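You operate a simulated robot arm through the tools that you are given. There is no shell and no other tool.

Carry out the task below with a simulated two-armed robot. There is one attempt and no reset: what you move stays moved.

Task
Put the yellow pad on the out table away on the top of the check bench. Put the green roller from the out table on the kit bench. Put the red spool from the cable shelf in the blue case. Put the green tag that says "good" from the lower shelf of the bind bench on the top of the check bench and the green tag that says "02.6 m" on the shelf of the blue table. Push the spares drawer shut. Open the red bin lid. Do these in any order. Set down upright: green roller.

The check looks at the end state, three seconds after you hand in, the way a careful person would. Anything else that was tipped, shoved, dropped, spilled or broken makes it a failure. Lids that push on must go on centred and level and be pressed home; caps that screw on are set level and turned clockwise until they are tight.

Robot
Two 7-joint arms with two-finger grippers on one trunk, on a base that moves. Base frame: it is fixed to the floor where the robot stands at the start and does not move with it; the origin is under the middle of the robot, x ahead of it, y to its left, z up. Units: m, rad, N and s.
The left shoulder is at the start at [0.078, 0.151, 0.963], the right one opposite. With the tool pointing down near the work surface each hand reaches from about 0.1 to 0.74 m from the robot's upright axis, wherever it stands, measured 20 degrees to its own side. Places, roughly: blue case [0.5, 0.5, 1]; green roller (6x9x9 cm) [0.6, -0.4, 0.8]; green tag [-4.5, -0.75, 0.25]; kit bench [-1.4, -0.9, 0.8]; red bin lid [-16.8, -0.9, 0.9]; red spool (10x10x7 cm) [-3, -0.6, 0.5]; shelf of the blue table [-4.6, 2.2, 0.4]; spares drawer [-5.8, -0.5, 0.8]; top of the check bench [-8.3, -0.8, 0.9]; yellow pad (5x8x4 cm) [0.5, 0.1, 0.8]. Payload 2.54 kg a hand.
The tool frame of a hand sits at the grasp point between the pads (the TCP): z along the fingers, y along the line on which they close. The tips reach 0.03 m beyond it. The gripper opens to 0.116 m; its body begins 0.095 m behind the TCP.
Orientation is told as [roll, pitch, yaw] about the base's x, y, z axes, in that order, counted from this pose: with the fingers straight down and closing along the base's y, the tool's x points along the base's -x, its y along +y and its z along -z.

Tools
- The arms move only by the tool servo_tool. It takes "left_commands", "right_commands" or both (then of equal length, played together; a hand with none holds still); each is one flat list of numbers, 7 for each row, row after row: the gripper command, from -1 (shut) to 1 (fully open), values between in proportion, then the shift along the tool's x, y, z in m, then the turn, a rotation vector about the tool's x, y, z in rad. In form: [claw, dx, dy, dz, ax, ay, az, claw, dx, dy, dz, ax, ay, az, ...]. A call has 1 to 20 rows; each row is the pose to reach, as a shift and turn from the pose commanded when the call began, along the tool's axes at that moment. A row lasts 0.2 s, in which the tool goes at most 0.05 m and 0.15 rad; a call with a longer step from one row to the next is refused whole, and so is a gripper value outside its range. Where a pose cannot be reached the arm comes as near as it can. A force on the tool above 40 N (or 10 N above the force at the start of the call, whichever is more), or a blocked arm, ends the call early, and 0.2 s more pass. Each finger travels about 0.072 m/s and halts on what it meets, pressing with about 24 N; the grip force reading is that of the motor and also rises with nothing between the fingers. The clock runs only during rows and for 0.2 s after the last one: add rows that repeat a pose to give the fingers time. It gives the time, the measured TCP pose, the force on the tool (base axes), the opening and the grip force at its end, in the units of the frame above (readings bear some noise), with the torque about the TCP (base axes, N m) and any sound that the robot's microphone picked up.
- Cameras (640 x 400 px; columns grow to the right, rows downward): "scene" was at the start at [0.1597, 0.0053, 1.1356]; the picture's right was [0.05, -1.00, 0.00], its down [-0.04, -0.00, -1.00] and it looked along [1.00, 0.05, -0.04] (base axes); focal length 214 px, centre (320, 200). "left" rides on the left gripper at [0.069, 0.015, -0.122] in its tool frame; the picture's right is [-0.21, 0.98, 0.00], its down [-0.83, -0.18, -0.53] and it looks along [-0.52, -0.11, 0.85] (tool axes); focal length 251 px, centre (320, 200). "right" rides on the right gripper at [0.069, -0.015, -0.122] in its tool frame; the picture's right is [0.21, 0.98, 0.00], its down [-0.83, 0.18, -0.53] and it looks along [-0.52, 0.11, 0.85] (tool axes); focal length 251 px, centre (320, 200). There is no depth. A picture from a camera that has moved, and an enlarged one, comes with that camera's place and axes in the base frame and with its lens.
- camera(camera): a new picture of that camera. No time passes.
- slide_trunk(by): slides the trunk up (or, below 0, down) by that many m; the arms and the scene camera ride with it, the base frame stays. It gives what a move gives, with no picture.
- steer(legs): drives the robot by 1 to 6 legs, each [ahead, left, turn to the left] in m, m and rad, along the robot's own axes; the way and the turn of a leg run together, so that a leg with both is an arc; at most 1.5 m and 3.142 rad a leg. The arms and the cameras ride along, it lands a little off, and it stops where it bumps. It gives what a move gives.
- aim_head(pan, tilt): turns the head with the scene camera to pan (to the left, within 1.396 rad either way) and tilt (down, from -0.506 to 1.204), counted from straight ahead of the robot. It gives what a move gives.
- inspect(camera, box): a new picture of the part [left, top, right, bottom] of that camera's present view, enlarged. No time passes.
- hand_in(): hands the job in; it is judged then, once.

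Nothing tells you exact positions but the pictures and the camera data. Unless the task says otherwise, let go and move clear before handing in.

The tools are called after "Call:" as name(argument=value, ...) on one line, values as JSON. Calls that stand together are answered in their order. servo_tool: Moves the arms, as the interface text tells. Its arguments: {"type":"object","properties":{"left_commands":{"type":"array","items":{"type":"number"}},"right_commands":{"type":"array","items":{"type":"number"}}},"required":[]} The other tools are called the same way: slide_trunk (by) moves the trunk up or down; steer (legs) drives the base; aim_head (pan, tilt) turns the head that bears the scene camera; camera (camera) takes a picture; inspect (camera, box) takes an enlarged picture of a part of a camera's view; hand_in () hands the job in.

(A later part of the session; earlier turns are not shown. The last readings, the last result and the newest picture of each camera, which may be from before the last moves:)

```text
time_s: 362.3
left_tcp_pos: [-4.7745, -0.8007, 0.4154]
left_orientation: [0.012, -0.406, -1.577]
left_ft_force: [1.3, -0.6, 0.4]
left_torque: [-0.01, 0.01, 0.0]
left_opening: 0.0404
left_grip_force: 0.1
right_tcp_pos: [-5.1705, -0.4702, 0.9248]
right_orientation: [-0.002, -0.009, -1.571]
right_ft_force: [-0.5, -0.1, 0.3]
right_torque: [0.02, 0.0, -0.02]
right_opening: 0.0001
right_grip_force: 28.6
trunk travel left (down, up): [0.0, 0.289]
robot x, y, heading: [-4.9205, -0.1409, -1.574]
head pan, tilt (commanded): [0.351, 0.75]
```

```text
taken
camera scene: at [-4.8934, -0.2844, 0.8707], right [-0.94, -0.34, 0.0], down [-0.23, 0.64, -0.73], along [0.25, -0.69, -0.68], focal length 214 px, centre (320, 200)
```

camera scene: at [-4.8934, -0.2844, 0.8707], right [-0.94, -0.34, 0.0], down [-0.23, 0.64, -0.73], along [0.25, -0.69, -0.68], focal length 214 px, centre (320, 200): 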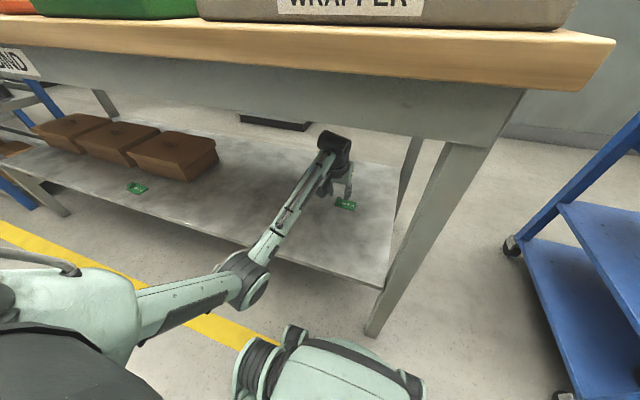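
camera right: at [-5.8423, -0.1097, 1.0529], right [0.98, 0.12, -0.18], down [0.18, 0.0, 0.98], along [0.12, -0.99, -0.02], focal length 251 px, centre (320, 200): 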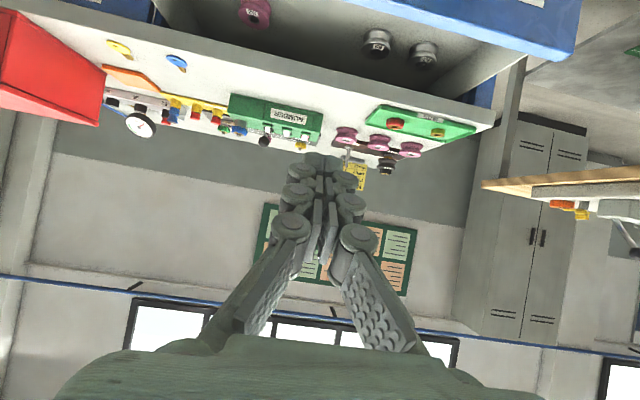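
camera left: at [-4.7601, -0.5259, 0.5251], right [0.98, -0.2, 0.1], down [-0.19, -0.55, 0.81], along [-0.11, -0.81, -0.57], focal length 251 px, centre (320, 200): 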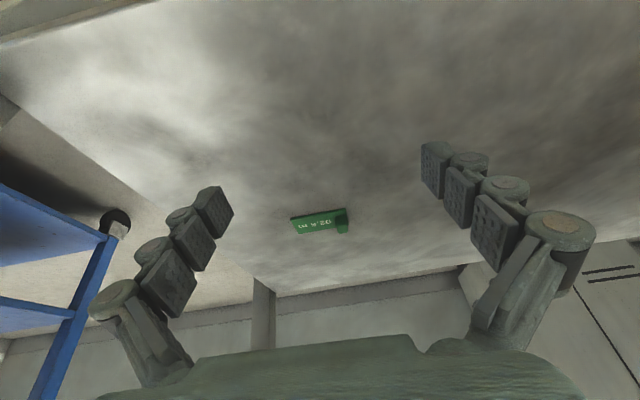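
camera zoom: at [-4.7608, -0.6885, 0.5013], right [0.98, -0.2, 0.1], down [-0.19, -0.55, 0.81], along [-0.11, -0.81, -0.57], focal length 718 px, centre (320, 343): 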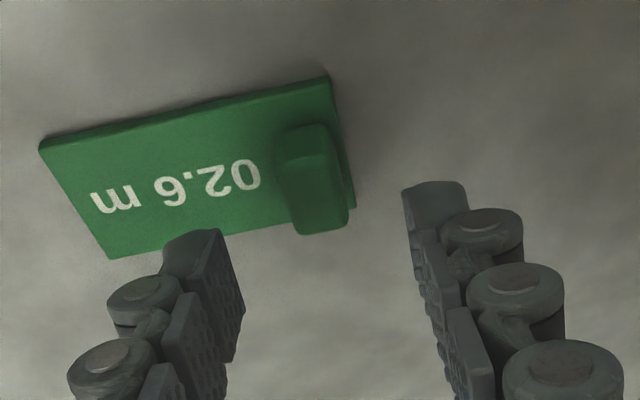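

Call:
servo_tool(left_commands=[-0.3, 0.001, 0, 0.007, 0, 0, 0, -0.3, 0.002, 0, 0.013, 0, 0, 0, -0.3, 0.003, 0, 0.0165, 0, 0, 0, -0.3, 0.003, 0, 0.0165, 0, 0, 0])

Call:
inspect(camera="left", box=[220, 80, 420, 220])

```text
time_s: 363.3
left_tcp_pos: [-4.7719, -0.8035, 0.4011]
left_orientation: [0.013, -0.404, -1.576]
left_ft_force: [0.5, 0.2, 0.1]
left_torque: [0.0, 0.0, 0.01]
left_opening: 0.0404
left_grip_force: 0.0
right_tcp_pos: [-5.1699, -0.4714, 0.9244]
right_orientation: [-0.003, -0.008, -1.573]
right_ft_force: [-0.2, -0.5, -0.1]
right_torque: [0.01, 0.03, 0.02]
right_opening: 0.0
right_grip_force: 28.5
trunk travel left (down, up): [0.0, 0.289]
robot x, y, heading: [-4.921, -0.139, -1.577]
head pan, tilt (commanded): [0.351, 0.75]
```

```text
2.86 times, centred on (320, 150) of left
camera zoom: at [-4.7585, -0.6916, 0.4861], right [0.98, -0.2, 0.1], down [-0.19, -0.55, 0.81], along [-0.11, -0.81, -0.57], focal length 718 px, centre (320, 343)
```

zoom: 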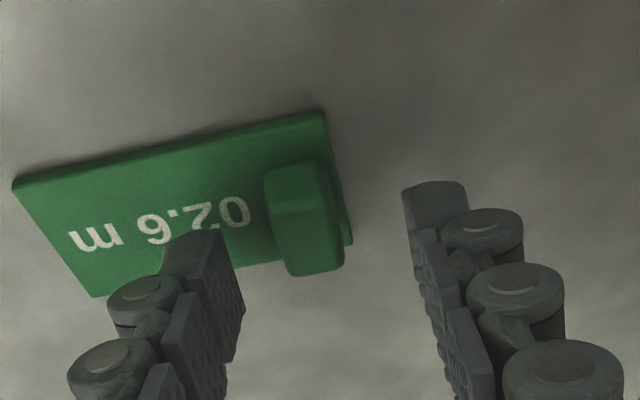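

Call:
servo_tool(left_commands=[-0.3, 0.0008, 0, 0.0028, 0, 0, 0, -0.3, 0.0015, -0.001, 0.0052, 0, 0, 0, -0.3, 0.0015, -0.001, 0.0052, 0, 0, 0])

Call:
inspect(camera="left", box=[220, 80, 420, 220])

```text
time_s: 364.1
left_tcp_pos: [-4.774, -0.803, 0.3955]
left_orientation: [0.014, -0.403, -1.576]
left_ft_force: [1.1, 0.2, 0.2]
left_torque: [-0.02, 0.04, -0.01]
left_opening: 0.0406
left_grip_force: 0.1
right_tcp_pos: [-5.1709, -0.4704, 0.9257]
right_orientation: [-0.001, -0.009, -1.57]
right_ft_force: [-1.2, -0.3, 0.4]
right_torque: [0.03, 0.02, 0.01]
right_opening: 0.0
right_grip_force: 28.6
trunk travel left (down, up): [0.0, 0.289]
robot x, y, heading: [-4.9215, -0.1391, -1.575]
head pan, tilt (commanded): [0.351, 0.75]
```

```text
2.86 times, centred on (320, 150) of left
camera zoom: at [-4.7604, -0.6909, 0.4805], right [0.98, -0.2, 0.1], down [-0.19, -0.55, 0.81], along [-0.11, -0.81, -0.57], focal length 718 px, centre (320, 343)
```

zoom: 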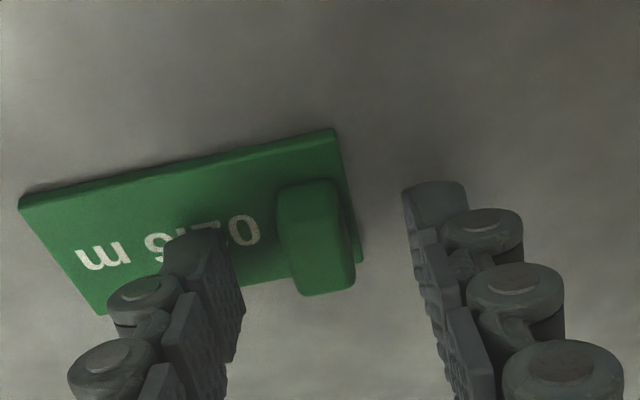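

Close on the knob.

Call:
servo_tool(left_commands=[-0.6, 0, 0, 0, 0, 0, 0, -1, 0, 0, 0, 0, 0, 0, -1, 0, 0, 0, 0, 0, 0, -1, 0, 0, 0, 0, 0, 0, -1, 0, 0, 0, 0, 0, 0])

Call:
inspect(camera="left", box=[220, 80, 420, 220])

```text
time_s: 365.3
left_tcp_pos: [-4.774, -0.8027, 0.3962]
left_orientation: [0.013, -0.403, -1.575]
left_ft_force: [-0.5, 0.2, -0.8]
left_torque: [0.01, 0.04, -0.02]
left_opening: 0.0123
left_grip_force: 23.8
right_tcp_pos: [-5.1693, -0.4721, 0.9249]
right_orientation: [-0.002, -0.01, -1.571]
right_ft_force: [0.3, -0.2, 0.0]
right_torque: [0.01, 0.02, 0.0]
right_opening: 0.0
right_grip_force: 28.0
trunk travel left (down, up): [0.0, 0.289]
robot x, y, heading: [-4.9212, -0.1393, -1.578]
head pan, tilt (commanded): [0.351, 0.75]
```

```text
2.86 times, centred on (320, 150) of left
camera zoom: at [-4.7604, -0.6909, 0.4805], right [0.98, -0.2, 0.1], down [-0.19, -0.55, 0.81], along [-0.11, -0.81, -0.57], focal length 718 px, centre (320, 343)
```

zoom: 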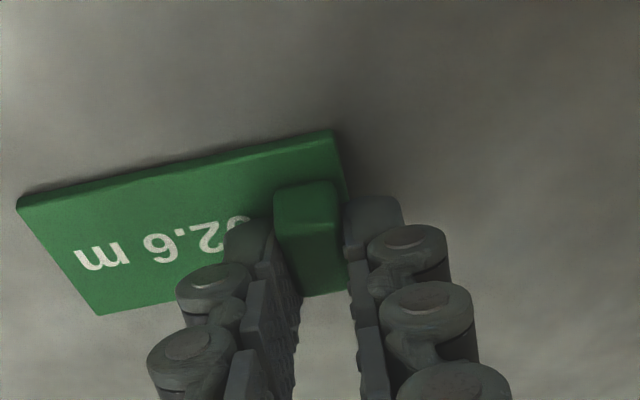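

Gripped. Lifting and backing straight out.

Call:
servo_tool(left_commands=[-1, -0.004, 0, -0.009, 0, 0, 0, -1, -0.008, 0, -0.018, 0, 0, 0, -1, -0.0157, 0, -0.0368, 0, 0, 0, -1, -0.0157, 0, -0.0368, 0, 0, 0])

Call:
inspect(camera="left", box=[160, 60, 480, 260])

Call:
steer(legs=[[-0.55, 0, 0]])

Call:
camera(camera="scene")

Call:
camera(camera="left")

```text
time_s: 366.3
left_tcp_pos: [-4.7734, -0.8031, 0.4355]
left_orientation: [0.013, -0.405, -1.576]
left_ft_force: [0.1, 0.1, -0.2]
left_torque: [0.01, -0.02, -0.02]
left_opening: 0.0126
left_grip_force: 23.7
right_tcp_pos: [-5.17, -0.4718, 0.9247]
right_orientation: [-0.002, -0.009, -1.572]
right_ft_force: [-0.1, -0.4, -0.6]
right_torque: [-0.01, 0.0, -0.01]
right_opening: 0.0001
right_grip_force: 28.0
trunk travel left (down, up): [0.0, 0.289]
robot x, y, heading: [-4.9248, -0.1374, -1.58]
head pan, tilt (commanded): [0.351, 0.75]
```

```text
2.00 times, centred on (320, 160) of left
camera zoom: at [-4.7608, -0.6911, 0.5201], right [0.98, -0.2, 0.1], down [-0.19, -0.55, 0.81], along [-0.11, -0.81, -0.57], focal length 503 px, centre (320, 280)
```

zoom: 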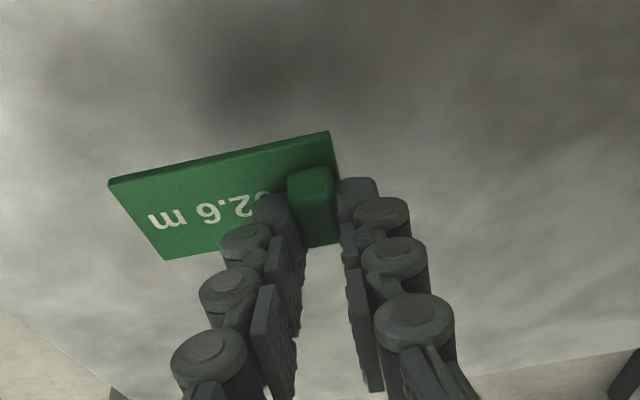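

```text
time_s: 369.5
left_tcp_pos: [-4.7725, -0.2447, 0.435]
left_orientation: [0.012, -0.403, -1.581]
left_ft_force: [0.0, -0.6, -0.7]
left_torque: [0.0, -0.01, 0.04]
left_opening: 0.0124
left_grip_force: 23.9
right_tcp_pos: [-5.167, 0.0895, 0.9251]
right_orientation: [0.0, -0.008, -1.577]
right_ft_force: [0.2, 0.3, -0.6]
right_torque: [-0.03, 0.01, -0.01]
right_opening: 0.0
right_grip_force: 28.7
trunk travel left (down, up): [0.0, 0.289]
robot x, y, heading: [-4.9153, 0.4178, -1.587]
head pan, tilt (commanded): [0.351, 0.75]
```

```text
taken
camera scene: at [-4.8891, 0.2744, 0.8707], right [-0.94, -0.33, 0.0], down [-0.23, 0.64, -0.73], along [0.24, -0.69, -0.68], focal length 214 px, centre (320, 200)
```

scene: 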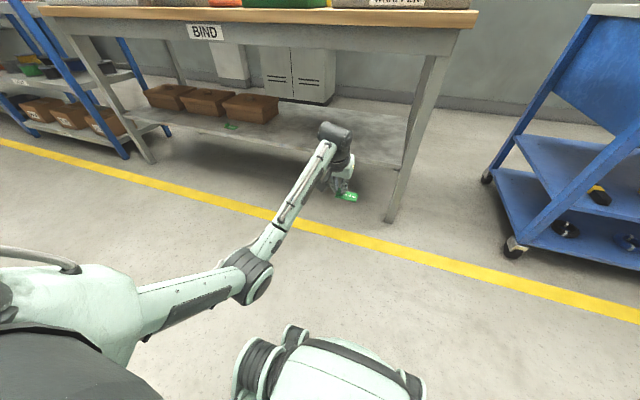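

```text
taken
camera left: at [-4.7583, -0.133, 0.5199], right [0.97, -0.2, 0.1], down [-0.19, -0.55, 0.81], along [-0.11, -0.81, -0.57], focal length 251 px, centre (320, 200)
```

left: 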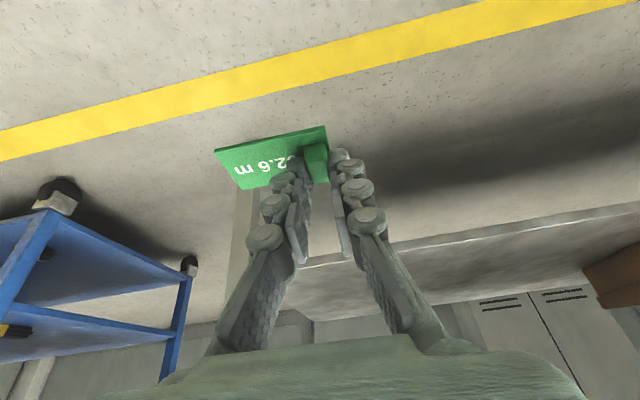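

The tag is in hand. I'll retract the arm a bit, turn around and approach the blue table.

Call:
servo_tool(left_commands=[-1, 0.037, 0, -0.016, 0, 0, 0, -1, 0.074, 0, -0.032, 0, 0, 0, -1, 0.11, 0, -0.047, 0, 0, 0, -1, 0.147, 0, -0.063, 0, 0, 0, -1, 0.147, 0, -0.063, 0, 0, 0])

Call:
steer(legs=[[0, 0, 1.579], [0, 0, 1.579]])

Call:
aim_head(pan=0, tilt=0.3)

Call:
camera(camera="scene")

```text
time_s: 370.9
left_tcp_pos: [-4.7772, -0.1109, 0.4868]
left_orientation: [0.026, -0.504, -1.584]
left_ft_force: [0.2, -0.6, 0.2]
left_torque: [0.01, -0.04, 0.03]
left_opening: 0.0124
left_grip_force: 23.5
right_tcp_pos: [-5.1745, 0.0972, 0.9313]
right_orientation: [0.01, -0.021, -1.575]
right_ft_force: [0.4, 0.4, -0.1]
right_torque: [0.02, -0.07, -0.02]
right_opening: 0.0
right_grip_force: 28.4
trunk travel left (down, up): [0.0, 0.289]
robot x, y, heading: [-4.9193, 0.4188, -1.583]
head pan, tilt (commanded): [0.351, 0.75]
stopped in row 5 (left hand): the arm was blocked; the commanded pose is now the measured one
```

```text
time_s: 379.2
left_tcp_pos: [-5.0815, 0.9463, 0.489]
left_orientation: [0.022, -0.508, 1.605]
left_ft_force: [-0.6, 0.2, -0.6]
left_torque: [-0.01, -0.04, -0.02]
left_opening: 0.0126
left_grip_force: 24.4
right_tcp_pos: [-4.6755, 0.756, 0.9315]
right_orientation: [0.011, -0.019, 1.614]
right_ft_force: [0.0, -0.2, 0.4]
right_torque: [0.02, -0.01, 0.01]
right_opening: 0.0
right_grip_force: 28.3
trunk travel left (down, up): [0.0, 0.289]
robot x, y, heading: [-4.9159, 0.4221, 1.606]
head pan, tilt (commanded): [0.351, 0.75]
```

```text
time_s: 380.1
left_tcp_pos: [-5.0823, 0.9468, 0.4897]
left_orientation: [0.023, -0.512, 1.606]
left_ft_force: [0.0, 0.0, -0.4]
left_torque: [0.01, 0.03, 0.0]
left_opening: 0.0124
left_grip_force: 24.9
right_tcp_pos: [-4.6761, 0.7573, 0.9321]
right_orientation: [0.01, -0.02, 1.613]
right_ft_force: [-0.2, 0.2, 0.9]
right_torque: [0.02, -0.01, 0.01]
right_opening: 0.0
right_grip_force: 27.9
trunk travel left (down, up): [0.0, 0.289]
robot x, y, heading: [-4.9166, 0.4193, 1.609]
head pan, tilt (commanded): [0.0, 0.3]
```

```text
taken
camera scene: at [-4.9144, 0.5747, 0.9177], right [1.0, 0.04, -0.01], down [0.0, -0.29, -0.96], along [-0.04, 0.96, -0.28], focal length 214 px, centre (320, 200)
```

scene: 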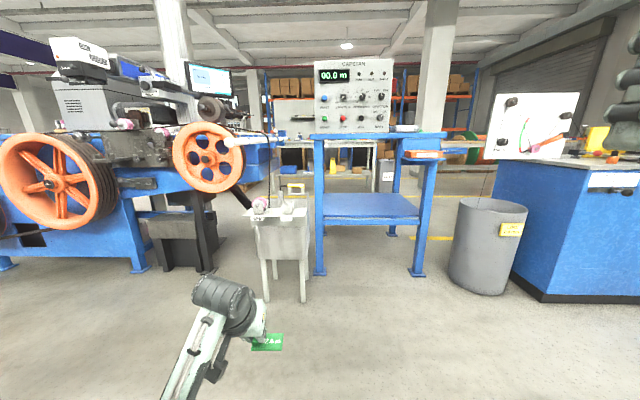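

The elbow briefly met the robot's own base while retracting (the posture shifted slightly). The blue table's shelf is at z≈0.40 with its front edge at y≈1.87, x from -4.96 to -4.28. I'll extend the left arm again and restore its tilt.

Call:
servo_tool(left_commands=[-1, -0.035, 0, 0.0196, 0, 0.036, 0, -1, -0.07, 0, 0.0392, 0, 0.072, 0, -1, -0.1046, 0, 0.0588, 0, 0.109, 0, -1, -0.1046, 0, 0.0588, 0, 0.109, 0])

Call:
camera(camera="scene")

Call:
camera(camera="left")

```text
time_s: 381.1
left_tcp_pos: [-5.092, 1.0671, 0.4731]
left_orientation: [0.007, -0.39, 1.613]
left_ft_force: [0.0, 0.0, -0.6]
left_torque: [0.02, 0.02, -0.01]
left_opening: 0.0125
left_grip_force: 24.5
right_tcp_pos: [-4.6831, 0.7627, 0.9237]
right_orientation: [-0.002, -0.01, 1.613]
right_ft_force: [-0.6, 0.6, -0.1]
right_torque: [-0.02, -0.01, 0.01]
right_opening: 0.0001
right_grip_force: 28.4
trunk travel left (down, up): [0.0, 0.289]
robot x, y, heading: [-4.918, 0.4205, 1.607]
head pan, tilt (commanded): [0.0, 0.3]
```

```text
taken
camera scene: at [-4.9217, 0.5818, 0.9108], right [1.0, 0.04, 0.0], down [0.01, -0.3, -0.96], along [-0.03, 0.95, -0.3], focal length 214 px, centre (320, 200)
```

scene: 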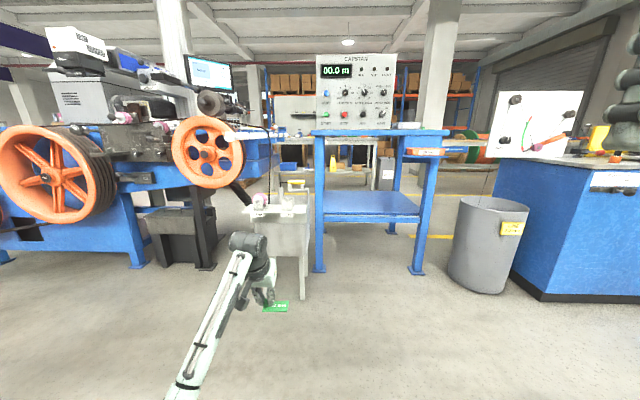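

```text
taken
camera left: at [-5.1026, 0.9564, 0.5592], right [-0.98, 0.15, 0.09], down [0.16, 0.57, 0.81], along [0.07, 0.81, -0.59], focal length 251 px, centre (320, 200)
```

left: 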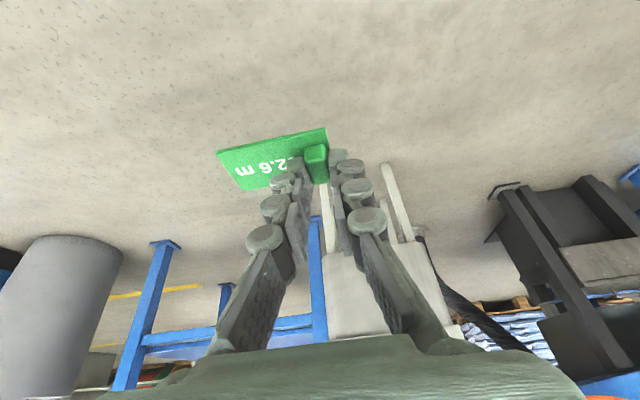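

Body is level again. Moving over in front of the blue table, raising the tag slightly.

Call:
servo_tool(left_commands=[-1, -0.006, 0, -0.015, 0, 0, 0, -1, -0.0114, 0, -0.0278, 0, 0, 0, -1, -0.0114, 0, -0.0278, 0, 0, 0])

Call:
steer(legs=[[0.3, -0.45, -0.036]])

Call:
aim_head(pan=0, tilt=0.4)

Call:
camera(camera="scene")

```text
time_s: 381.9
left_tcp_pos: [-5.0905, 1.068, 0.5032]
left_orientation: [0.009, -0.39, 1.612]
left_ft_force: [-0.3, -1.1, -0.3]
left_torque: [-0.01, 0.01, 0.03]
left_opening: 0.0128
left_grip_force: 23.6
right_tcp_pos: [-4.6827, 0.7629, 0.9245]
right_orientation: [-0.001, -0.009, 1.611]
right_ft_force: [0.2, -0.3, 0.2]
right_torque: [-0.02, -0.02, 0.01]
right_opening: 0.0
right_grip_force: 28.9
trunk travel left (down, up): [0.0, 0.289]
robot x, y, heading: [-4.9126, 0.4213, 1.609]
head pan, tilt (commanded): [0.0, 0.3]
```

```text
time_s: 386.8
left_tcp_pos: [-4.6042, 1.3776, 0.5029]
left_orientation: [0.009, -0.388, 1.559]
left_ft_force: [-0.3, 0.3, 0.1]
left_torque: [-0.04, 0.03, -0.04]
left_opening: 0.0122
left_grip_force: 24.3
right_tcp_pos: [-4.2147, 1.0531, 0.9244]
right_orientation: [-0.001, -0.007, 1.557]
right_ft_force: [-0.3, 0.0, -0.9]
right_torque: [0.01, -0.03, -0.01]
right_opening: 0.0
right_grip_force: 28.3
trunk travel left (down, up): [0.0, 0.289]
robot x, y, heading: [-4.4669, 0.7249, 1.556]
head pan, tilt (commanded): [0.0, 0.3]
```

```text
time_s: 387.5
left_tcp_pos: [-4.6048, 1.3771, 0.5032]
left_orientation: [0.011, -0.389, 1.558]
left_ft_force: [0.7, 0.8, 0.1]
left_torque: [0.0, 0.0, 0.01]
left_opening: 0.0122
left_grip_force: 23.5
right_tcp_pos: [-4.2126, 1.0512, 0.9245]
right_orientation: [-0.003, -0.009, 1.558]
right_ft_force: [0.7, 0.1, -0.2]
right_torque: [-0.01, 0.02, -0.05]
right_opening: 0.0
right_grip_force: 28.8
trunk travel left (down, up): [0.0, 0.289]
robot x, y, heading: [-4.4671, 0.7265, 1.551]
head pan, tilt (commanded): [0.0, 0.4]
```

```text
taken
camera scene: at [-4.4616, 0.8836, 0.9019], right [1.0, -0.02, 0.0], down [-0.01, -0.39, -0.92], along [0.02, 0.92, -0.39], focal length 214 px, centre (320, 200)
```

scene: 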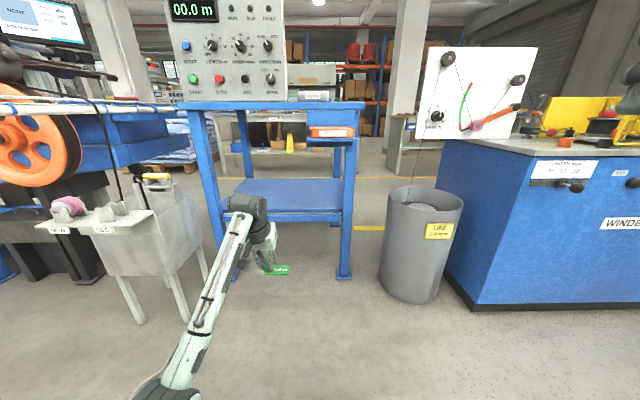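

Call:
inspect(camera="scene", box=[190, 160, 380, 290])

Call:
camera(camera="left")

```text
3.08 times, centred on (285, 225) of scene
camera zoom: at [-4.4616, 0.8836, 0.9019], right [1.0, -0.02, 0.0], down [-0.01, -0.39, -0.92], along [0.02, 0.92, -0.39], focal length 660 px, centre (428, 123)
```

zoom: 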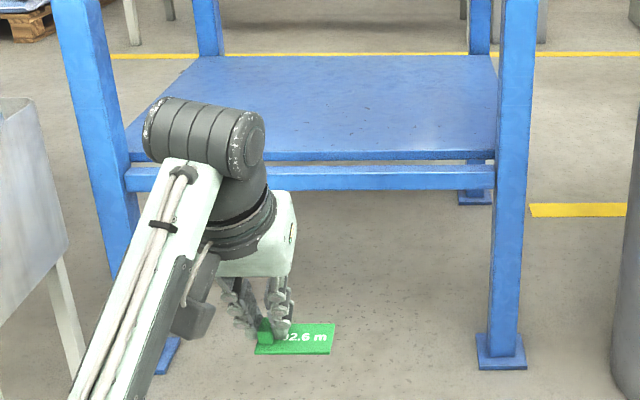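

```text
taken
camera left: at [-4.6206, 1.2684, 0.59], right [-0.97, 0.21, 0.09], down [0.19, 0.56, 0.81], along [0.12, 0.8, -0.59], focal length 251 px, centre (320, 200)
```

left: 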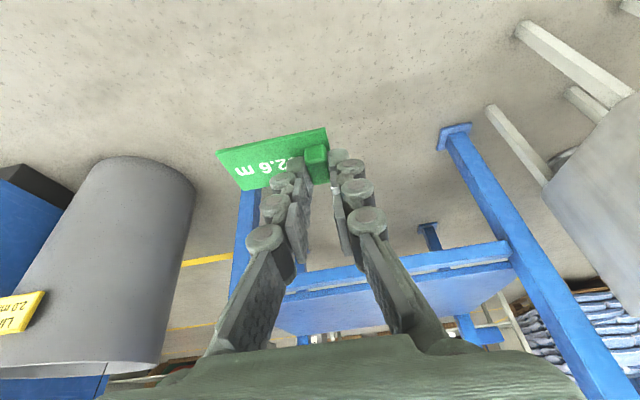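

The shelf top is at z≈0.43 with front edge near y≈1.86. Raising the tag a little and driving in.

Call:
servo_tool(left_commands=[-1, -0.006, 0, -0.015, 0, 0, 0, -1, -0.0114, 0, -0.0277, 0, 0, 0, -1, -0.0114, 0, -0.0277, 0, 0, 0])

Call:
steer(legs=[[0.5, 0.02, 0.015]])

Call:
aim_head(pan=0.1, tilt=0.75)

Call:
camera(camera="scene")

Call:
camera(camera="left")

```text
time_s: 388.3
left_tcp_pos: [-4.6036, 1.3775, 0.5344]
left_orientation: [0.009, -0.389, 1.559]
left_ft_force: [0.5, 0.3, -0.7]
left_torque: [0.01, -0.01, -0.01]
left_opening: 0.0123
left_grip_force: 23.5
right_tcp_pos: [-4.2141, 1.0532, 0.9237]
right_orientation: [0.0, -0.007, 1.558]
right_ft_force: [0.8, -0.6, -0.3]
right_torque: [0.0, 0.0, 0.01]
right_opening: 0.0
right_grip_force: 28.3
trunk travel left (down, up): [0.0, 0.289]
robot x, y, heading: [-4.4642, 0.7257, 1.552]
head pan, tilt (commanded): [0.0, 0.4]
```

```text
time_s: 391.2
left_tcp_pos: [-4.6303, 1.8752, 0.5345]
left_orientation: [0.009, -0.39, 1.575]
left_ft_force: [-0.5, -0.8, 0.5]
left_torque: [-0.01, -0.01, 0.0]
left_opening: 0.0128
left_grip_force: 24.2
right_tcp_pos: [-4.235, 1.5552, 0.9256]
right_orientation: [-0.002, -0.008, 1.575]
right_ft_force: [0.7, -0.3, -0.4]
right_torque: [0.0, 0.01, 0.01]
right_opening: 0.0
right_grip_force: 29.0
trunk travel left (down, up): [0.0, 0.289]
robot x, y, heading: [-4.4854, 1.2233, 1.567]
head pan, tilt (commanded): [0.0, 0.4]
```

```text
time_s: 392.1
left_tcp_pos: [-4.6298, 1.8736, 0.5332]
left_orientation: [0.008, -0.387, 1.577]
left_ft_force: [0.2, -0.3, 0.0]
left_torque: [0.01, 0.01, 0.0]
left_opening: 0.0124
left_grip_force: 24.4
right_tcp_pos: [-4.235, 1.5564, 0.9244]
right_orientation: [-0.003, -0.007, 1.576]
right_ft_force: [0.3, 0.2, 0.5]
right_torque: [-0.03, 0.03, 0.0]
right_opening: 0.0001
right_grip_force: 28.6
trunk travel left (down, up): [0.0, 0.289]
robot x, y, heading: [-4.4844, 1.2198, 1.57]
head pan, tilt (commanded): [0.099, 0.75]
```

```text
taken
camera scene: at [-4.4882, 1.3724, 0.8708], right [1.0, 0.1, 0.0], down [0.07, -0.68, -0.73], along [-0.07, 0.73, -0.68], focal length 214 px, centre (320, 200)
```

scene: 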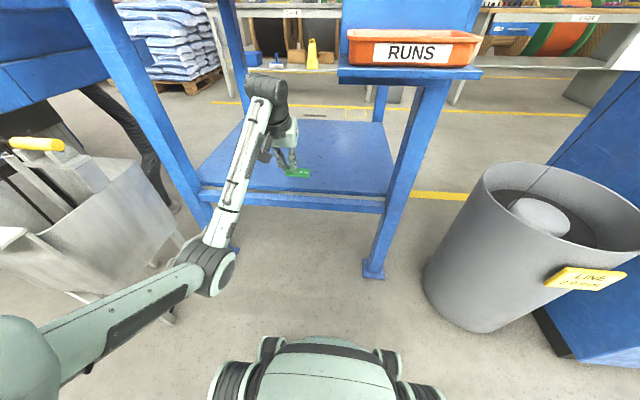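

```text
taken
camera left: at [-4.6449, 1.7646, 0.62], right [-0.98, 0.19, 0.09], down [0.18, 0.56, 0.81], along [0.1, 0.8, -0.59], focal length 251 px, centre (320, 200)
```

left: 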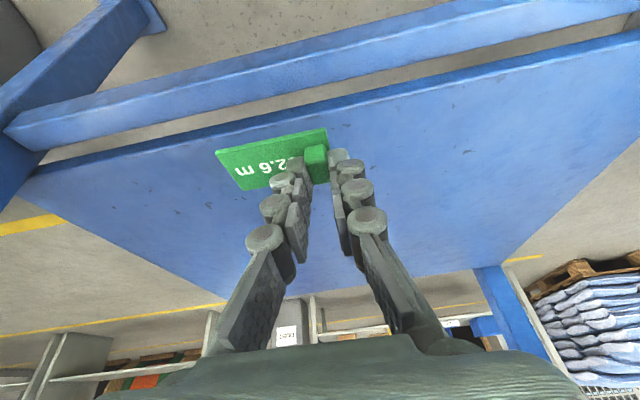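

The tag is over the shelf's front part. Moving 8 cm further in, then lowering.

Call:
steer(legs=[[0.08, 0, 0]])

Call:
inspect(camera="scene", box=[190, 70, 420, 220])

Call:
camera(camera="left")

```text
time_s: 393.1
left_tcp_pos: [-4.6326, 1.952, 0.5345]
left_orientation: [0.008, -0.389, 1.578]
left_ft_force: [0.6, 0.8, -0.8]
left_torque: [0.01, -0.02, 0.01]
left_opening: 0.0123
left_grip_force: 24.1
right_tcp_pos: [-4.2348, 1.6351, 0.9252]
right_orientation: [-0.003, -0.01, 1.577]
right_ft_force: [-0.9, -0.1, 0.0]
right_torque: [-0.01, -0.02, 0.02]
right_opening: 0.0
right_grip_force: 28.3
trunk travel left (down, up): [0.0, 0.289]
robot x, y, heading: [-4.4785, 1.3024, 1.574]
head pan, tilt (commanded): [0.099, 0.75]
```

```text
2.67 times, centred on (305, 145) of scene
camera zoom: at [-4.4884, 1.4502, 0.8707], right [0.99, 0.1, 0.0], down [0.07, -0.68, -0.73], along [-0.07, 0.73, -0.68], focal length 572 px, centre (360, 347)
```

zoom: 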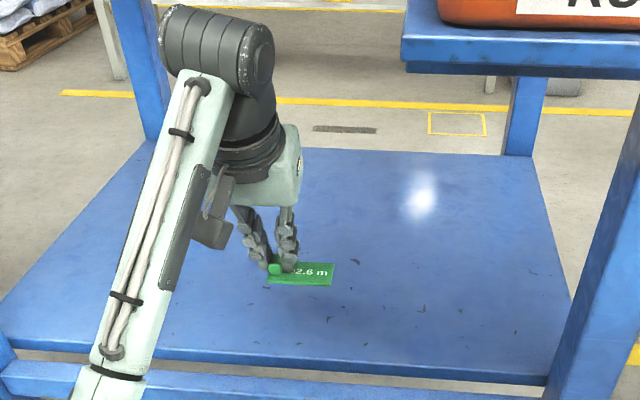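

```text
taken
camera left: at [-4.6456, 1.8423, 0.6201], right [-0.98, 0.19, 0.09], down [0.18, 0.56, 0.81], along [0.1, 0.8, -0.59], focal length 251 px, centre (320, 200)
```

left: 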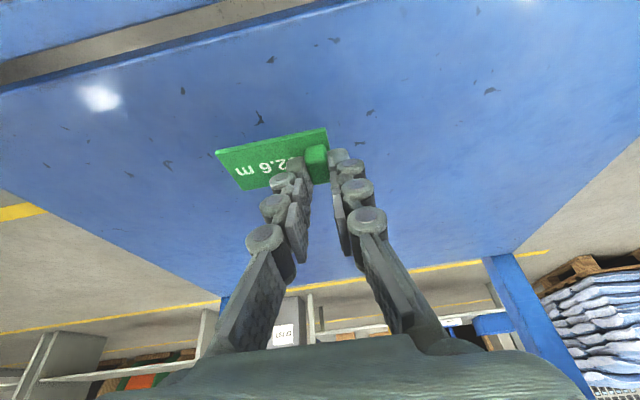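

Call:
servo_tool(left_commands=[-1, 0.005, 0, 0.012, 0, -0.007, 0, -1, 0.01, 0, 0.024, 0, -0.014, 0, -1, 0.0152, 0, 0.037, 0, -0.014, 0, -1, 0.0152, 0, 0.037, 0, -0.014, 0])

Call:
inspect(camera="scene", box=[260, 140, 340, 190])

```text
time_s: 394.1
left_tcp_pos: [-4.6311, 1.9512, 0.4918]
left_orientation: [0.008, -0.403, 1.579]
left_ft_force: [0.0, -0.1, -0.5]
left_torque: [0.01, -0.01, -0.02]
left_opening: 0.0126
left_grip_force: 24.2
right_tcp_pos: [-4.236, 1.6334, 0.9243]
right_orientation: [-0.002, -0.008, 1.579]
right_ft_force: [0.4, 0.0, 0.7]
right_torque: [0.0, 0.03, 0.01]
right_opening: 0.0
right_grip_force: 28.6
trunk travel left (down, up): [0.0, 0.289]
robot x, y, heading: [-4.4813, 1.2989, 1.568]
head pan, tilt (commanded): [0.099, 0.75]
```

```text
8.00 times, centred on (300, 165) of scene
camera zoom: at [-4.4884, 1.4502, 0.8707], right [0.99, 0.1, 0.0], down [0.07, -0.68, -0.73], along [-0.07, 0.73, -0.68], focal length 1716 px, centre (480, 480)
```

zoom: 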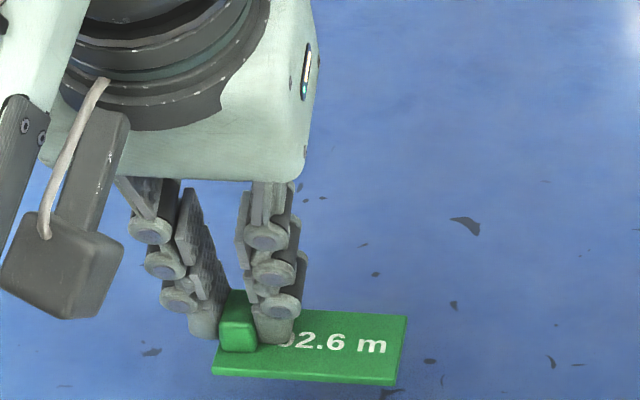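

Creeping down to contact.

Call:
servo_tool(left_commands=[-1, 0.002, 0, 0.0046, 0, 0, 0, -1, 0.004, 0, 0.0092, 0, 0, 0, -1, 0.004, 0, 0.0092, 0, 0, 0])

Call:
servo_tool(left_commands=[-1, 0.0012, 0, 0.0028, 0, 0, 0, -1, 0.0024, 0, 0.0055, 0, 0, 0, -1, 0.0024, 0, 0.0055, 0, 0, 0])

Call:
inspect(camera="scene", box=[260, 140, 340, 190])

```text
time_s: 394.9
left_tcp_pos: [-4.6329, 1.9511, 0.4833]
left_orientation: [0.008, -0.402, 1.577]
left_ft_force: [-0.1, -1.3, 0.0]
left_torque: [0.0, 0.0, 0.01]
left_opening: 0.0123
left_grip_force: 24.1
right_tcp_pos: [-4.2355, 1.6339, 0.9246]
right_orientation: [-0.002, -0.008, 1.578]
right_ft_force: [-0.4, -0.3, -1.3]
right_torque: [-0.01, 0.02, 0.0]
right_opening: 0.0002
right_grip_force: 28.7
trunk travel left (down, up): [0.0, 0.289]
robot x, y, heading: [-4.4816, 1.2947, 1.57]
head pan, tilt (commanded): [0.099, 0.75]
```

```text
time_s: 395.7
left_tcp_pos: [-4.6327, 1.9516, 0.4766]
left_orientation: [0.009, -0.403, 1.579]
left_ft_force: [0.2, 0.6, -0.8]
left_torque: [0.07, 0.01, 0.0]
left_opening: 0.0125
left_grip_force: 24.1
right_tcp_pos: [-4.2357, 1.6341, 0.9257]
right_orientation: [-0.003, -0.008, 1.58]
right_ft_force: [-0.8, 0.1, 0.6]
right_torque: [-0.02, 0.04, -0.03]
right_opening: 0.0002
right_grip_force: 28.9
trunk travel left (down, up): [0.0, 0.289]
robot x, y, heading: [-4.4788, 1.2987, 1.572]
head pan, tilt (commanded): [0.099, 0.75]
```

```text
8.00 times, centred on (300, 165) of scene
camera zoom: at [-4.4884, 1.4502, 0.8707], right [0.99, 0.1, 0.0], down [0.07, -0.68, -0.73], along [-0.07, 0.73, -0.68], focal length 1716 px, centre (480, 480)
```

zoom: 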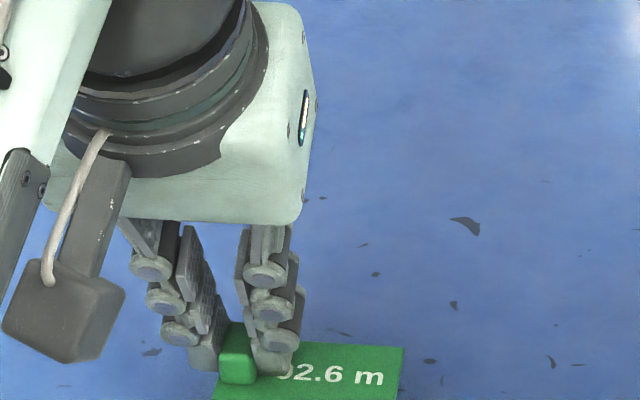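

Call:
servo_tool(left_commands=[-1, 0.0012, 0, 0.0028, 0, 0, 0, -1, 0.0024, 0, 0.0055, 0, 0, 0, -1, 0.0036, 0, 0.0083, 0, 0, 0, -1, 0.0036, 0, 0.0083, 0, 0, 0])

Call:
servo_tool(left_commands=[-1, 0.0012, 0, 0.0028, 0, 0, 0, -1, 0.0024, 0, 0.0055, 0, 0, 0, -1, 0.0024, 0, 0.0055, 0, 0, 0])

Call:
inspect(camera="scene", box=[260, 150, 340, 200])

```text
time_s: 396.7
left_tcp_pos: [-4.6324, 1.9524, 0.4681]
left_orientation: [0.008, -0.403, 1.576]
left_ft_force: [1.1, 0.0, 0.0]
left_torque: [0.03, 0.03, 0.01]
left_opening: 0.0124
left_grip_force: 23.6
right_tcp_pos: [-4.2353, 1.6341, 0.9256]
right_orientation: [-0.002, -0.009, 1.579]
right_ft_force: [0.3, 0.0, 0.5]
right_torque: [-0.01, -0.01, 0.02]
right_opening: 0.0
right_grip_force: 28.4
trunk travel left (down, up): [0.0, 0.289]
robot x, y, heading: [-4.4807, 1.3006, 1.571]
head pan, tilt (commanded): [0.099, 0.75]
```

```text
time_s: 397.5
left_tcp_pos: [-4.6321, 1.9526, 0.4641]
left_orientation: [0.009, -0.401, 1.579]
left_ft_force: [-0.1, 0.6, -0.4]
left_torque: [0.03, -0.01, 0.03]
left_opening: 0.0125
left_grip_force: 23.9
right_tcp_pos: [-4.2363, 1.634, 0.9248]
right_orientation: [-0.003, -0.009, 1.578]
right_ft_force: [0.8, 0.5, 0.2]
right_torque: [0.0, -0.03, 0.02]
right_opening: 0.0
right_grip_force: 28.4
trunk travel left (down, up): [0.0, 0.289]
robot x, y, heading: [-4.483, 1.2994, 1.569]
head pan, tilt (commanded): [0.099, 0.75]
```

```text
8.00 times, centred on (300, 175) of scene
camera zoom: at [-4.4884, 1.4502, 0.8707], right [0.99, 0.1, 0.0], down [0.07, -0.68, -0.73], along [-0.07, 0.73, -0.68], focal length 1716 px, centre (480, 400)
```

zoom: 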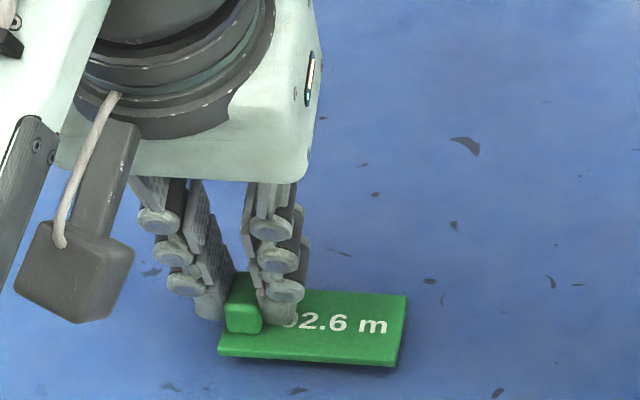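

Call:
servo_tool(left_commands=[-1, 0.0012, 0, 0.0028, 0, 0, 0, -1, 0.002, 0, 0.0046, 0, 0, 0, -1, 0.002, 0, 0.0046, 0, 0, 0])

Call:
servo_tool(left_commands=[-1, 0.0012, 0, 0.0028, 0, 0, 0, -1, 0.002, 0, 0.0046, 0, 0, 0, -1, 0.002, 0, 0.0046, 0, 0, 0])

Call:
inspect(camera="scene", box=[260, 150, 340, 200])

```text
time_s: 398.3
left_tcp_pos: [-4.6323, 1.9519, 0.4584]
left_orientation: [0.01, -0.403, 1.578]
left_ft_force: [0.1, 0.3, 0.1]
left_torque: [-0.02, 0.01, 0.01]
left_opening: 0.0125
left_grip_force: 24.0
right_tcp_pos: [-4.2355, 1.6341, 0.9251]
right_orientation: [0.0, -0.007, 1.58]
right_ft_force: [-1.0, -0.2, 0.0]
right_torque: [0.0, -0.03, 0.01]
right_opening: 0.0
right_grip_force: 29.0
trunk travel left (down, up): [0.0, 0.289]
robot x, y, heading: [-4.4814, 1.3009, 1.57]
head pan, tilt (commanded): [0.099, 0.75]
```

```text
time_s: 399.1
left_tcp_pos: [-4.6316, 1.9527, 0.4555]
left_orientation: [0.01, -0.408, 1.577]
left_ft_force: [-1.2, -1.9, 13.7]
left_torque: [-0.06, -0.01, -0.02]
left_opening: 0.0123
left_grip_force: 24.1
right_tcp_pos: [-4.2352, 1.6326, 0.9251]
right_orientation: [-0.002, -0.01, 1.579]
right_ft_force: [-0.2, 0.0, -0.1]
right_torque: [0.03, -0.02, 0.03]
right_opening: 0.0001
right_grip_force: 28.6
trunk travel left (down, up): [0.0, 0.289]
robot x, y, heading: [-4.4808, 1.3, 1.57]
head pan, tilt (commanded): [0.099, 0.75]
```

```text
8.00 times, centred on (300, 175) of scene
camera zoom: at [-4.4882, 1.4493, 0.8712], right [0.99, 0.1, 0.0], down [0.07, -0.68, -0.73], along [-0.07, 0.73, -0.68], focal length 1716 px, centre (480, 400)
```

zoom: 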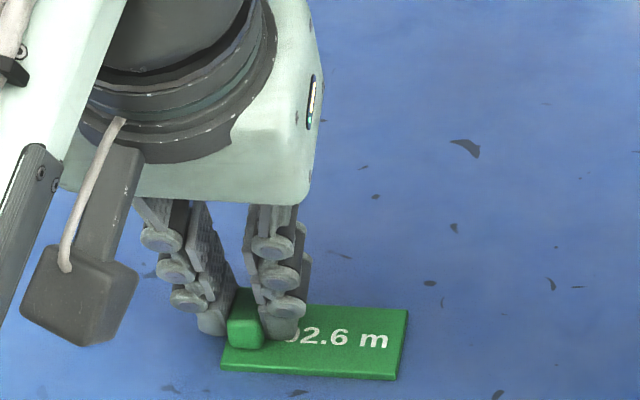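

Contact. Releasing and backing off along the tool axis.

Call:
servo_tool(left_commands=[-1, -0.0005, 0, -0.0015, 0, 0, 0, -0.6, -0.0005, 0, -0.0015, 0, 0, 0, -0.4, -0.0005, 0, -0.0015, 0, 0, 0, -0.3, -0.0005, 0, -0.0015, 0, 0, 0, -0.3, 0, 0, -0.03, 0, 0, 0, -0.3, 0, 0, -0.06, 0, 0, 0, -0.3, 0, 0, -0.09, 0, 0, 0, -0.3, 0, 0, -0.09, 0, 0, 0])

Call:
inspect(camera="scene", box=[200, 110, 400, 230])

```text
time_s: 400.9
left_tcp_pos: [-4.6294, 1.9166, 0.5357]
left_orientation: [0.008, -0.402, 1.576]
left_ft_force: [0.0, -0.5, -1.2]
left_torque: [-0.02, 0.03, 0.04]
left_opening: 0.0406
left_grip_force: 0.1
right_tcp_pos: [-4.2349, 1.6332, 0.9251]
right_orientation: [-0.002, -0.007, 1.576]
right_ft_force: [-0.3, 0.0, 0.9]
right_torque: [0.0, 0.0, 0.03]
right_opening: 0.0002
right_grip_force: 28.9
trunk travel left (down, up): [0.0, 0.289]
robot x, y, heading: [-4.4812, 1.2977, 1.571]
head pan, tilt (commanded): [0.099, 0.75]
```

```text
3.20 times, centred on (300, 170) of scene
camera zoom: at [-4.4884, 1.4502, 0.8707], right [0.99, 0.1, 0.0], down [0.07, -0.68, -0.73], along [-0.07, 0.73, -0.68], focal length 686 px, centre (384, 296)
```

zoom: 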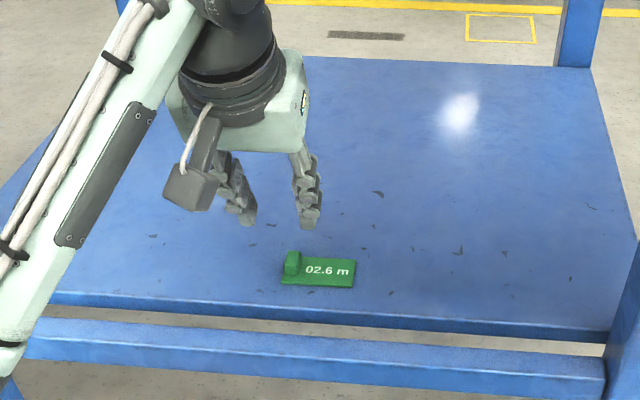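

The 02.6 m tag rests on the blue table's shelf. Backing away, raising trunk and left hand, then heading to the red bin at x≈-16.8.

Call:
steer(legs=[[-0.98, 0, 0]])

Call:
slide_trunk(by=0.2)

Call:
servo_tool(left_commands=[-0.3, -0.005, 0, -0.04, 0, 0.05, 0, -0.3, -0.01, 0, -0.08, 0, 0.1, 0, -0.3, -0.01, 0, -0.12, 0, 0.15, 0, -0.3, -0.01, 0, -0.16, 0, 0.2, 0, -0.3, -0.01, 0, -0.2, 0, 0.25, 0, -0.3, -0.01, 0, -0.24, 0, 0.3, 0, -0.3, -0.01, 0, -0.28, 0, 0.35, 0, -0.3, -0.01, 0, -0.32, 0, 0.4, 0, -0.3, -0.01, 0, -0.32, 0, 0.4, 0])

Call:
aim_head(pan=0.3, tilt=0.4)

Call:
camera(camera="scene")

```text
time_s: 406.1
left_tcp_pos: [-4.6285, 0.9264, 0.534]
left_orientation: [0.009, -0.405, 1.584]
left_ft_force: [-0.6, -0.2, 0.0]
left_torque: [-0.03, 0.02, -0.01]
left_opening: 0.0405
left_grip_force: 0.0
right_tcp_pos: [-4.2349, 0.6471, 0.9251]
right_orientation: [0.0, -0.009, 1.585]
right_ft_force: [0.2, -0.9, -0.5]
right_torque: [0.0, -0.04, 0.01]
right_opening: 0.0003
right_grip_force: 28.7
trunk travel left (down, up): [0.0, 0.289]
robot x, y, heading: [-4.479, 0.3146, 1.578]
head pan, tilt (commanded): [0.099, 0.75]
```

```text
time_s: 408.2
left_tcp_pos: [-4.6295, 0.9263, 0.7346]
left_orientation: [0.009, -0.404, 1.583]
left_ft_force: [0.2, 0.4, -0.4]
left_torque: [-0.04, 0.03, 0.01]
left_opening: 0.0407
left_grip_force: 0.2
right_tcp_pos: [-4.2339, 0.6455, 1.1237]
right_orientation: [-0.001, -0.011, 1.584]
right_ft_force: [0.1, -0.3, -1.1]
right_torque: [-0.01, 0.0, 0.02]
right_opening: 0.0
right_grip_force: 28.5
trunk travel left (down, up): [-0.2, 0.089]
robot x, y, heading: [-4.4788, 0.3115, 1.569]
head pan, tilt (commanded): [0.099, 0.75]
```

```text
time_s: 410.2
left_tcp_pos: [-4.6262, 0.8132, 1.0356]
left_orientation: [0.006, -0.002, 1.586]
left_ft_force: [0.5, -0.7, 0.6]
left_torque: [0.03, 0.01, -0.01]
left_opening: 0.0406
left_grip_force: 0.1
right_tcp_pos: [-4.2338, 0.646, 1.1238]
right_orientation: [0.0, -0.009, 1.583]
right_ft_force: [-0.1, 0.5, -0.3]
right_torque: [-0.02, 0.0, -0.01]
right_opening: 0.0001
right_grip_force: 28.6
trunk travel left (down, up): [-0.2, 0.089]
robot x, y, heading: [-4.4795, 0.3108, 1.578]
head pan, tilt (commanded): [0.099, 0.75]
```

```text
time_s: 411.1
left_tcp_pos: [-4.6269, 0.8124, 1.034]
left_orientation: [0.009, -0.005, 1.587]
left_ft_force: [1.1, -0.5, 0.2]
left_torque: [0.0, -0.03, 0.0]
left_opening: 0.0405
left_grip_force: 0.0
right_tcp_pos: [-4.2331, 0.6461, 1.1241]
right_orientation: [-0.003, -0.008, 1.584]
right_ft_force: [-0.9, 0.4, 0.6]
right_torque: [0.0, 0.01, 0.02]
right_opening: 0.0
right_grip_force: 28.9
trunk travel left (down, up): [-0.2, 0.089]
robot x, y, heading: [-4.4795, 0.311, 1.578]
head pan, tilt (commanded): [0.3, 0.4]
```

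```text
taken
camera scene: at [-4.5052, 0.4669, 1.1018], right [0.95, 0.3, 0.0], down [0.12, -0.37, -0.92], along [-0.28, 0.88, -0.39], focal length 214 px, centre (320, 200)
```

scene: 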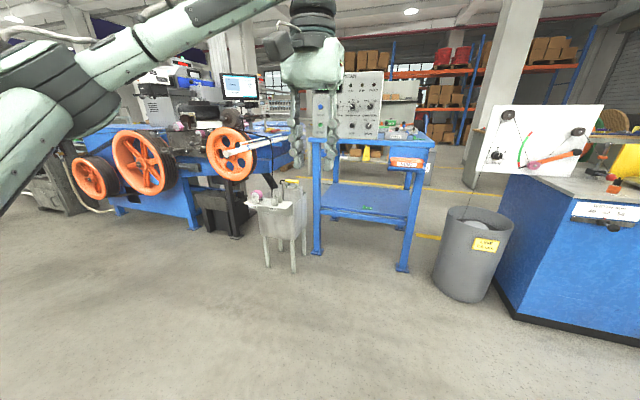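

Call:
steer(legs=[[0, 0, 1.56], [1.45, 0.1, 0], [1.45, 0, 0]])

Call:
aim_head(pan=0, tilt=0.25)

Call:
camera(camera="scene")

```text
time_s: 429.0
left_tcp_pos: [-7.8836, 0.0651, 1.0345]
left_orientation: [0.009, -0.004, -3.129]
left_ft_force: [0.3, 0.1, -0.7]
left_torque: [-0.01, -0.04, -0.02]
left_opening: 0.0403
left_grip_force: 0.1
right_tcp_pos: [-7.7172, 0.4579, 1.1255]
right_orientation: [-0.002, -0.008, -3.134]
right_ft_force: [-0.6, 0.1, -1.0]
right_torque: [-0.02, 0.02, 0.0]
right_opening: 0.0002
right_grip_force: 28.7
trunk travel left (down, up): [-0.2, 0.089]
robot x, y, heading: [-7.3839, 0.2141, -3.14]
head pan, tilt (commanded): [0.3, 0.4]
```

```text
time_s: 429.8
left_tcp_pos: [-7.8849, 0.066, 1.0354]
left_orientation: [0.01, -0.004, -3.13]
left_ft_force: [-0.5, 0.9, -0.5]
left_torque: [0.0, 0.03, 0.01]
left_opening: 0.0409
left_grip_force: 0.0
right_tcp_pos: [-7.7165, 0.4585, 1.1244]
right_orientation: [-0.002, -0.009, -3.133]
right_ft_force: [0.1, 0.2, -0.5]
right_torque: [0.0, -0.02, 0.01]
right_opening: 0.0
right_grip_force: 28.7
trunk travel left (down, up): [-0.2, 0.089]
robot x, y, heading: [-7.3817, 0.2117, -3.139]
head pan, tilt (commanded): [0.0, 0.25]
```

```text
taken
camera scene: at [-7.542, 0.2134, 1.1158], right [0.0, 1.0, 0.0], down [0.25, 0.0, -0.97], along [-0.97, 0.0, -0.25], focal length 214 px, centre (320, 200)
```

scene: 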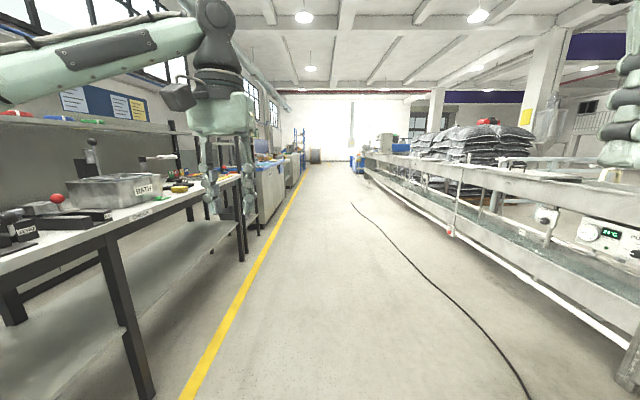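

The way ahead is clear (the floor cable stays at y≥0.86). Continuing.

Call:
steer(legs=[[1.45, 0, 0], [1.45, 0, 0], [1.45, 0, 0]])

Call:
camera(camera="scene")

```text
time_s: 451.2
left_tcp_pos: [-12.378, 0.1755, 1.0351]
left_orientation: [0.008, -0.004, 3.128]
left_ft_force: [0.4, 0.1, -0.7]
left_torque: [-0.01, 0.02, -0.05]
left_opening: 0.0404
left_grip_force: 0.0
right_tcp_pos: [-12.1994, 0.5634, 1.1255]
right_orientation: [-0.003, -0.008, 3.125]
right_ft_force: [0.4, -0.8, 0.0]
right_torque: [-0.01, -0.03, 0.05]
right_opening: 0.0
right_grip_force: 28.7
trunk travel left (down, up): [-0.2, 0.089]
robot x, y, heading: [-11.8692, 0.3099, 3.118]
head pan, tilt (commanded): [0.0, 0.25]
```

```text
taken
camera scene: at [-12.032, 0.3136, 1.1158], right [0.02, 1.0, 0.0], down [0.25, -0.01, -0.97], along [-0.97, 0.02, -0.25], focal length 214 px, centre (320, 200)
```

scene: 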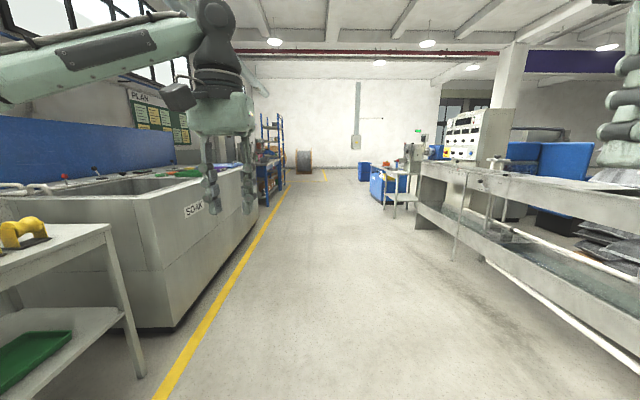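

Call:
steer(legs=[[1.4, 0.1, 0.023], [1.45, 0, 0], [1.0, 0, 0]])

Call:
aim_head(pan=0.7, tilt=0.35)

Call:
camera(camera="scene")

```text
time_s: 469.7
left_tcp_pos: [-16.208, 0.1702, 1.0358]
left_orientation: [0.009, -0.004, 3.097]
left_ft_force: [-0.3, -0.3, -0.4]
left_torque: [0.0, 0.01, -0.02]
left_opening: 0.0406
left_grip_force: 0.0
right_tcp_pos: [-16.0191, 0.5517, 1.1256]
right_orientation: [-0.002, -0.01, 3.093]
right_ft_force: [0.6, 0.7, -0.2]
right_torque: [-0.01, 0.01, -0.01]
right_opening: 0.0
right_grip_force: 28.6
trunk travel left (down, up): [-0.2, 0.089]
robot x, y, heading: [-15.6975, 0.2888, 3.086]
head pan, tilt (commanded): [0.0, 0.25]
```

```text
time_s: 470.8
left_tcp_pos: [-16.2086, 0.17, 1.0356]
left_orientation: [0.007, -0.003, 3.096]
left_ft_force: [0.1, -0.7, -0.1]
left_torque: [0.03, 0.0, -0.03]
left_opening: 0.0404
left_grip_force: 0.1
right_tcp_pos: [-16.0176, 0.5527, 1.1249]
right_orientation: [-0.002, -0.009, 3.091]
right_ft_force: [0.2, 0.9, -0.2]
right_torque: [-0.04, 0.04, 0.05]
right_opening: 0.0
right_grip_force: 28.8
trunk travel left (down, up): [-0.2, 0.089]
robot x, y, heading: [-15.6974, 0.289, 3.087]
head pan, tilt (commanded): [0.7, 0.351]
```

```text
taken
camera scene: at [-15.8389, 0.2369, 1.1064], right [-0.6, 0.8, 0.0], down [0.27, 0.21, -0.94], along [-0.75, -0.56, -0.34], focal length 214 px, centre (320, 200)
```

scene: 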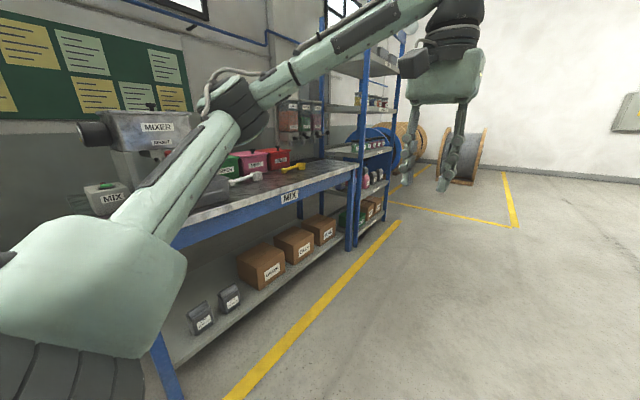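

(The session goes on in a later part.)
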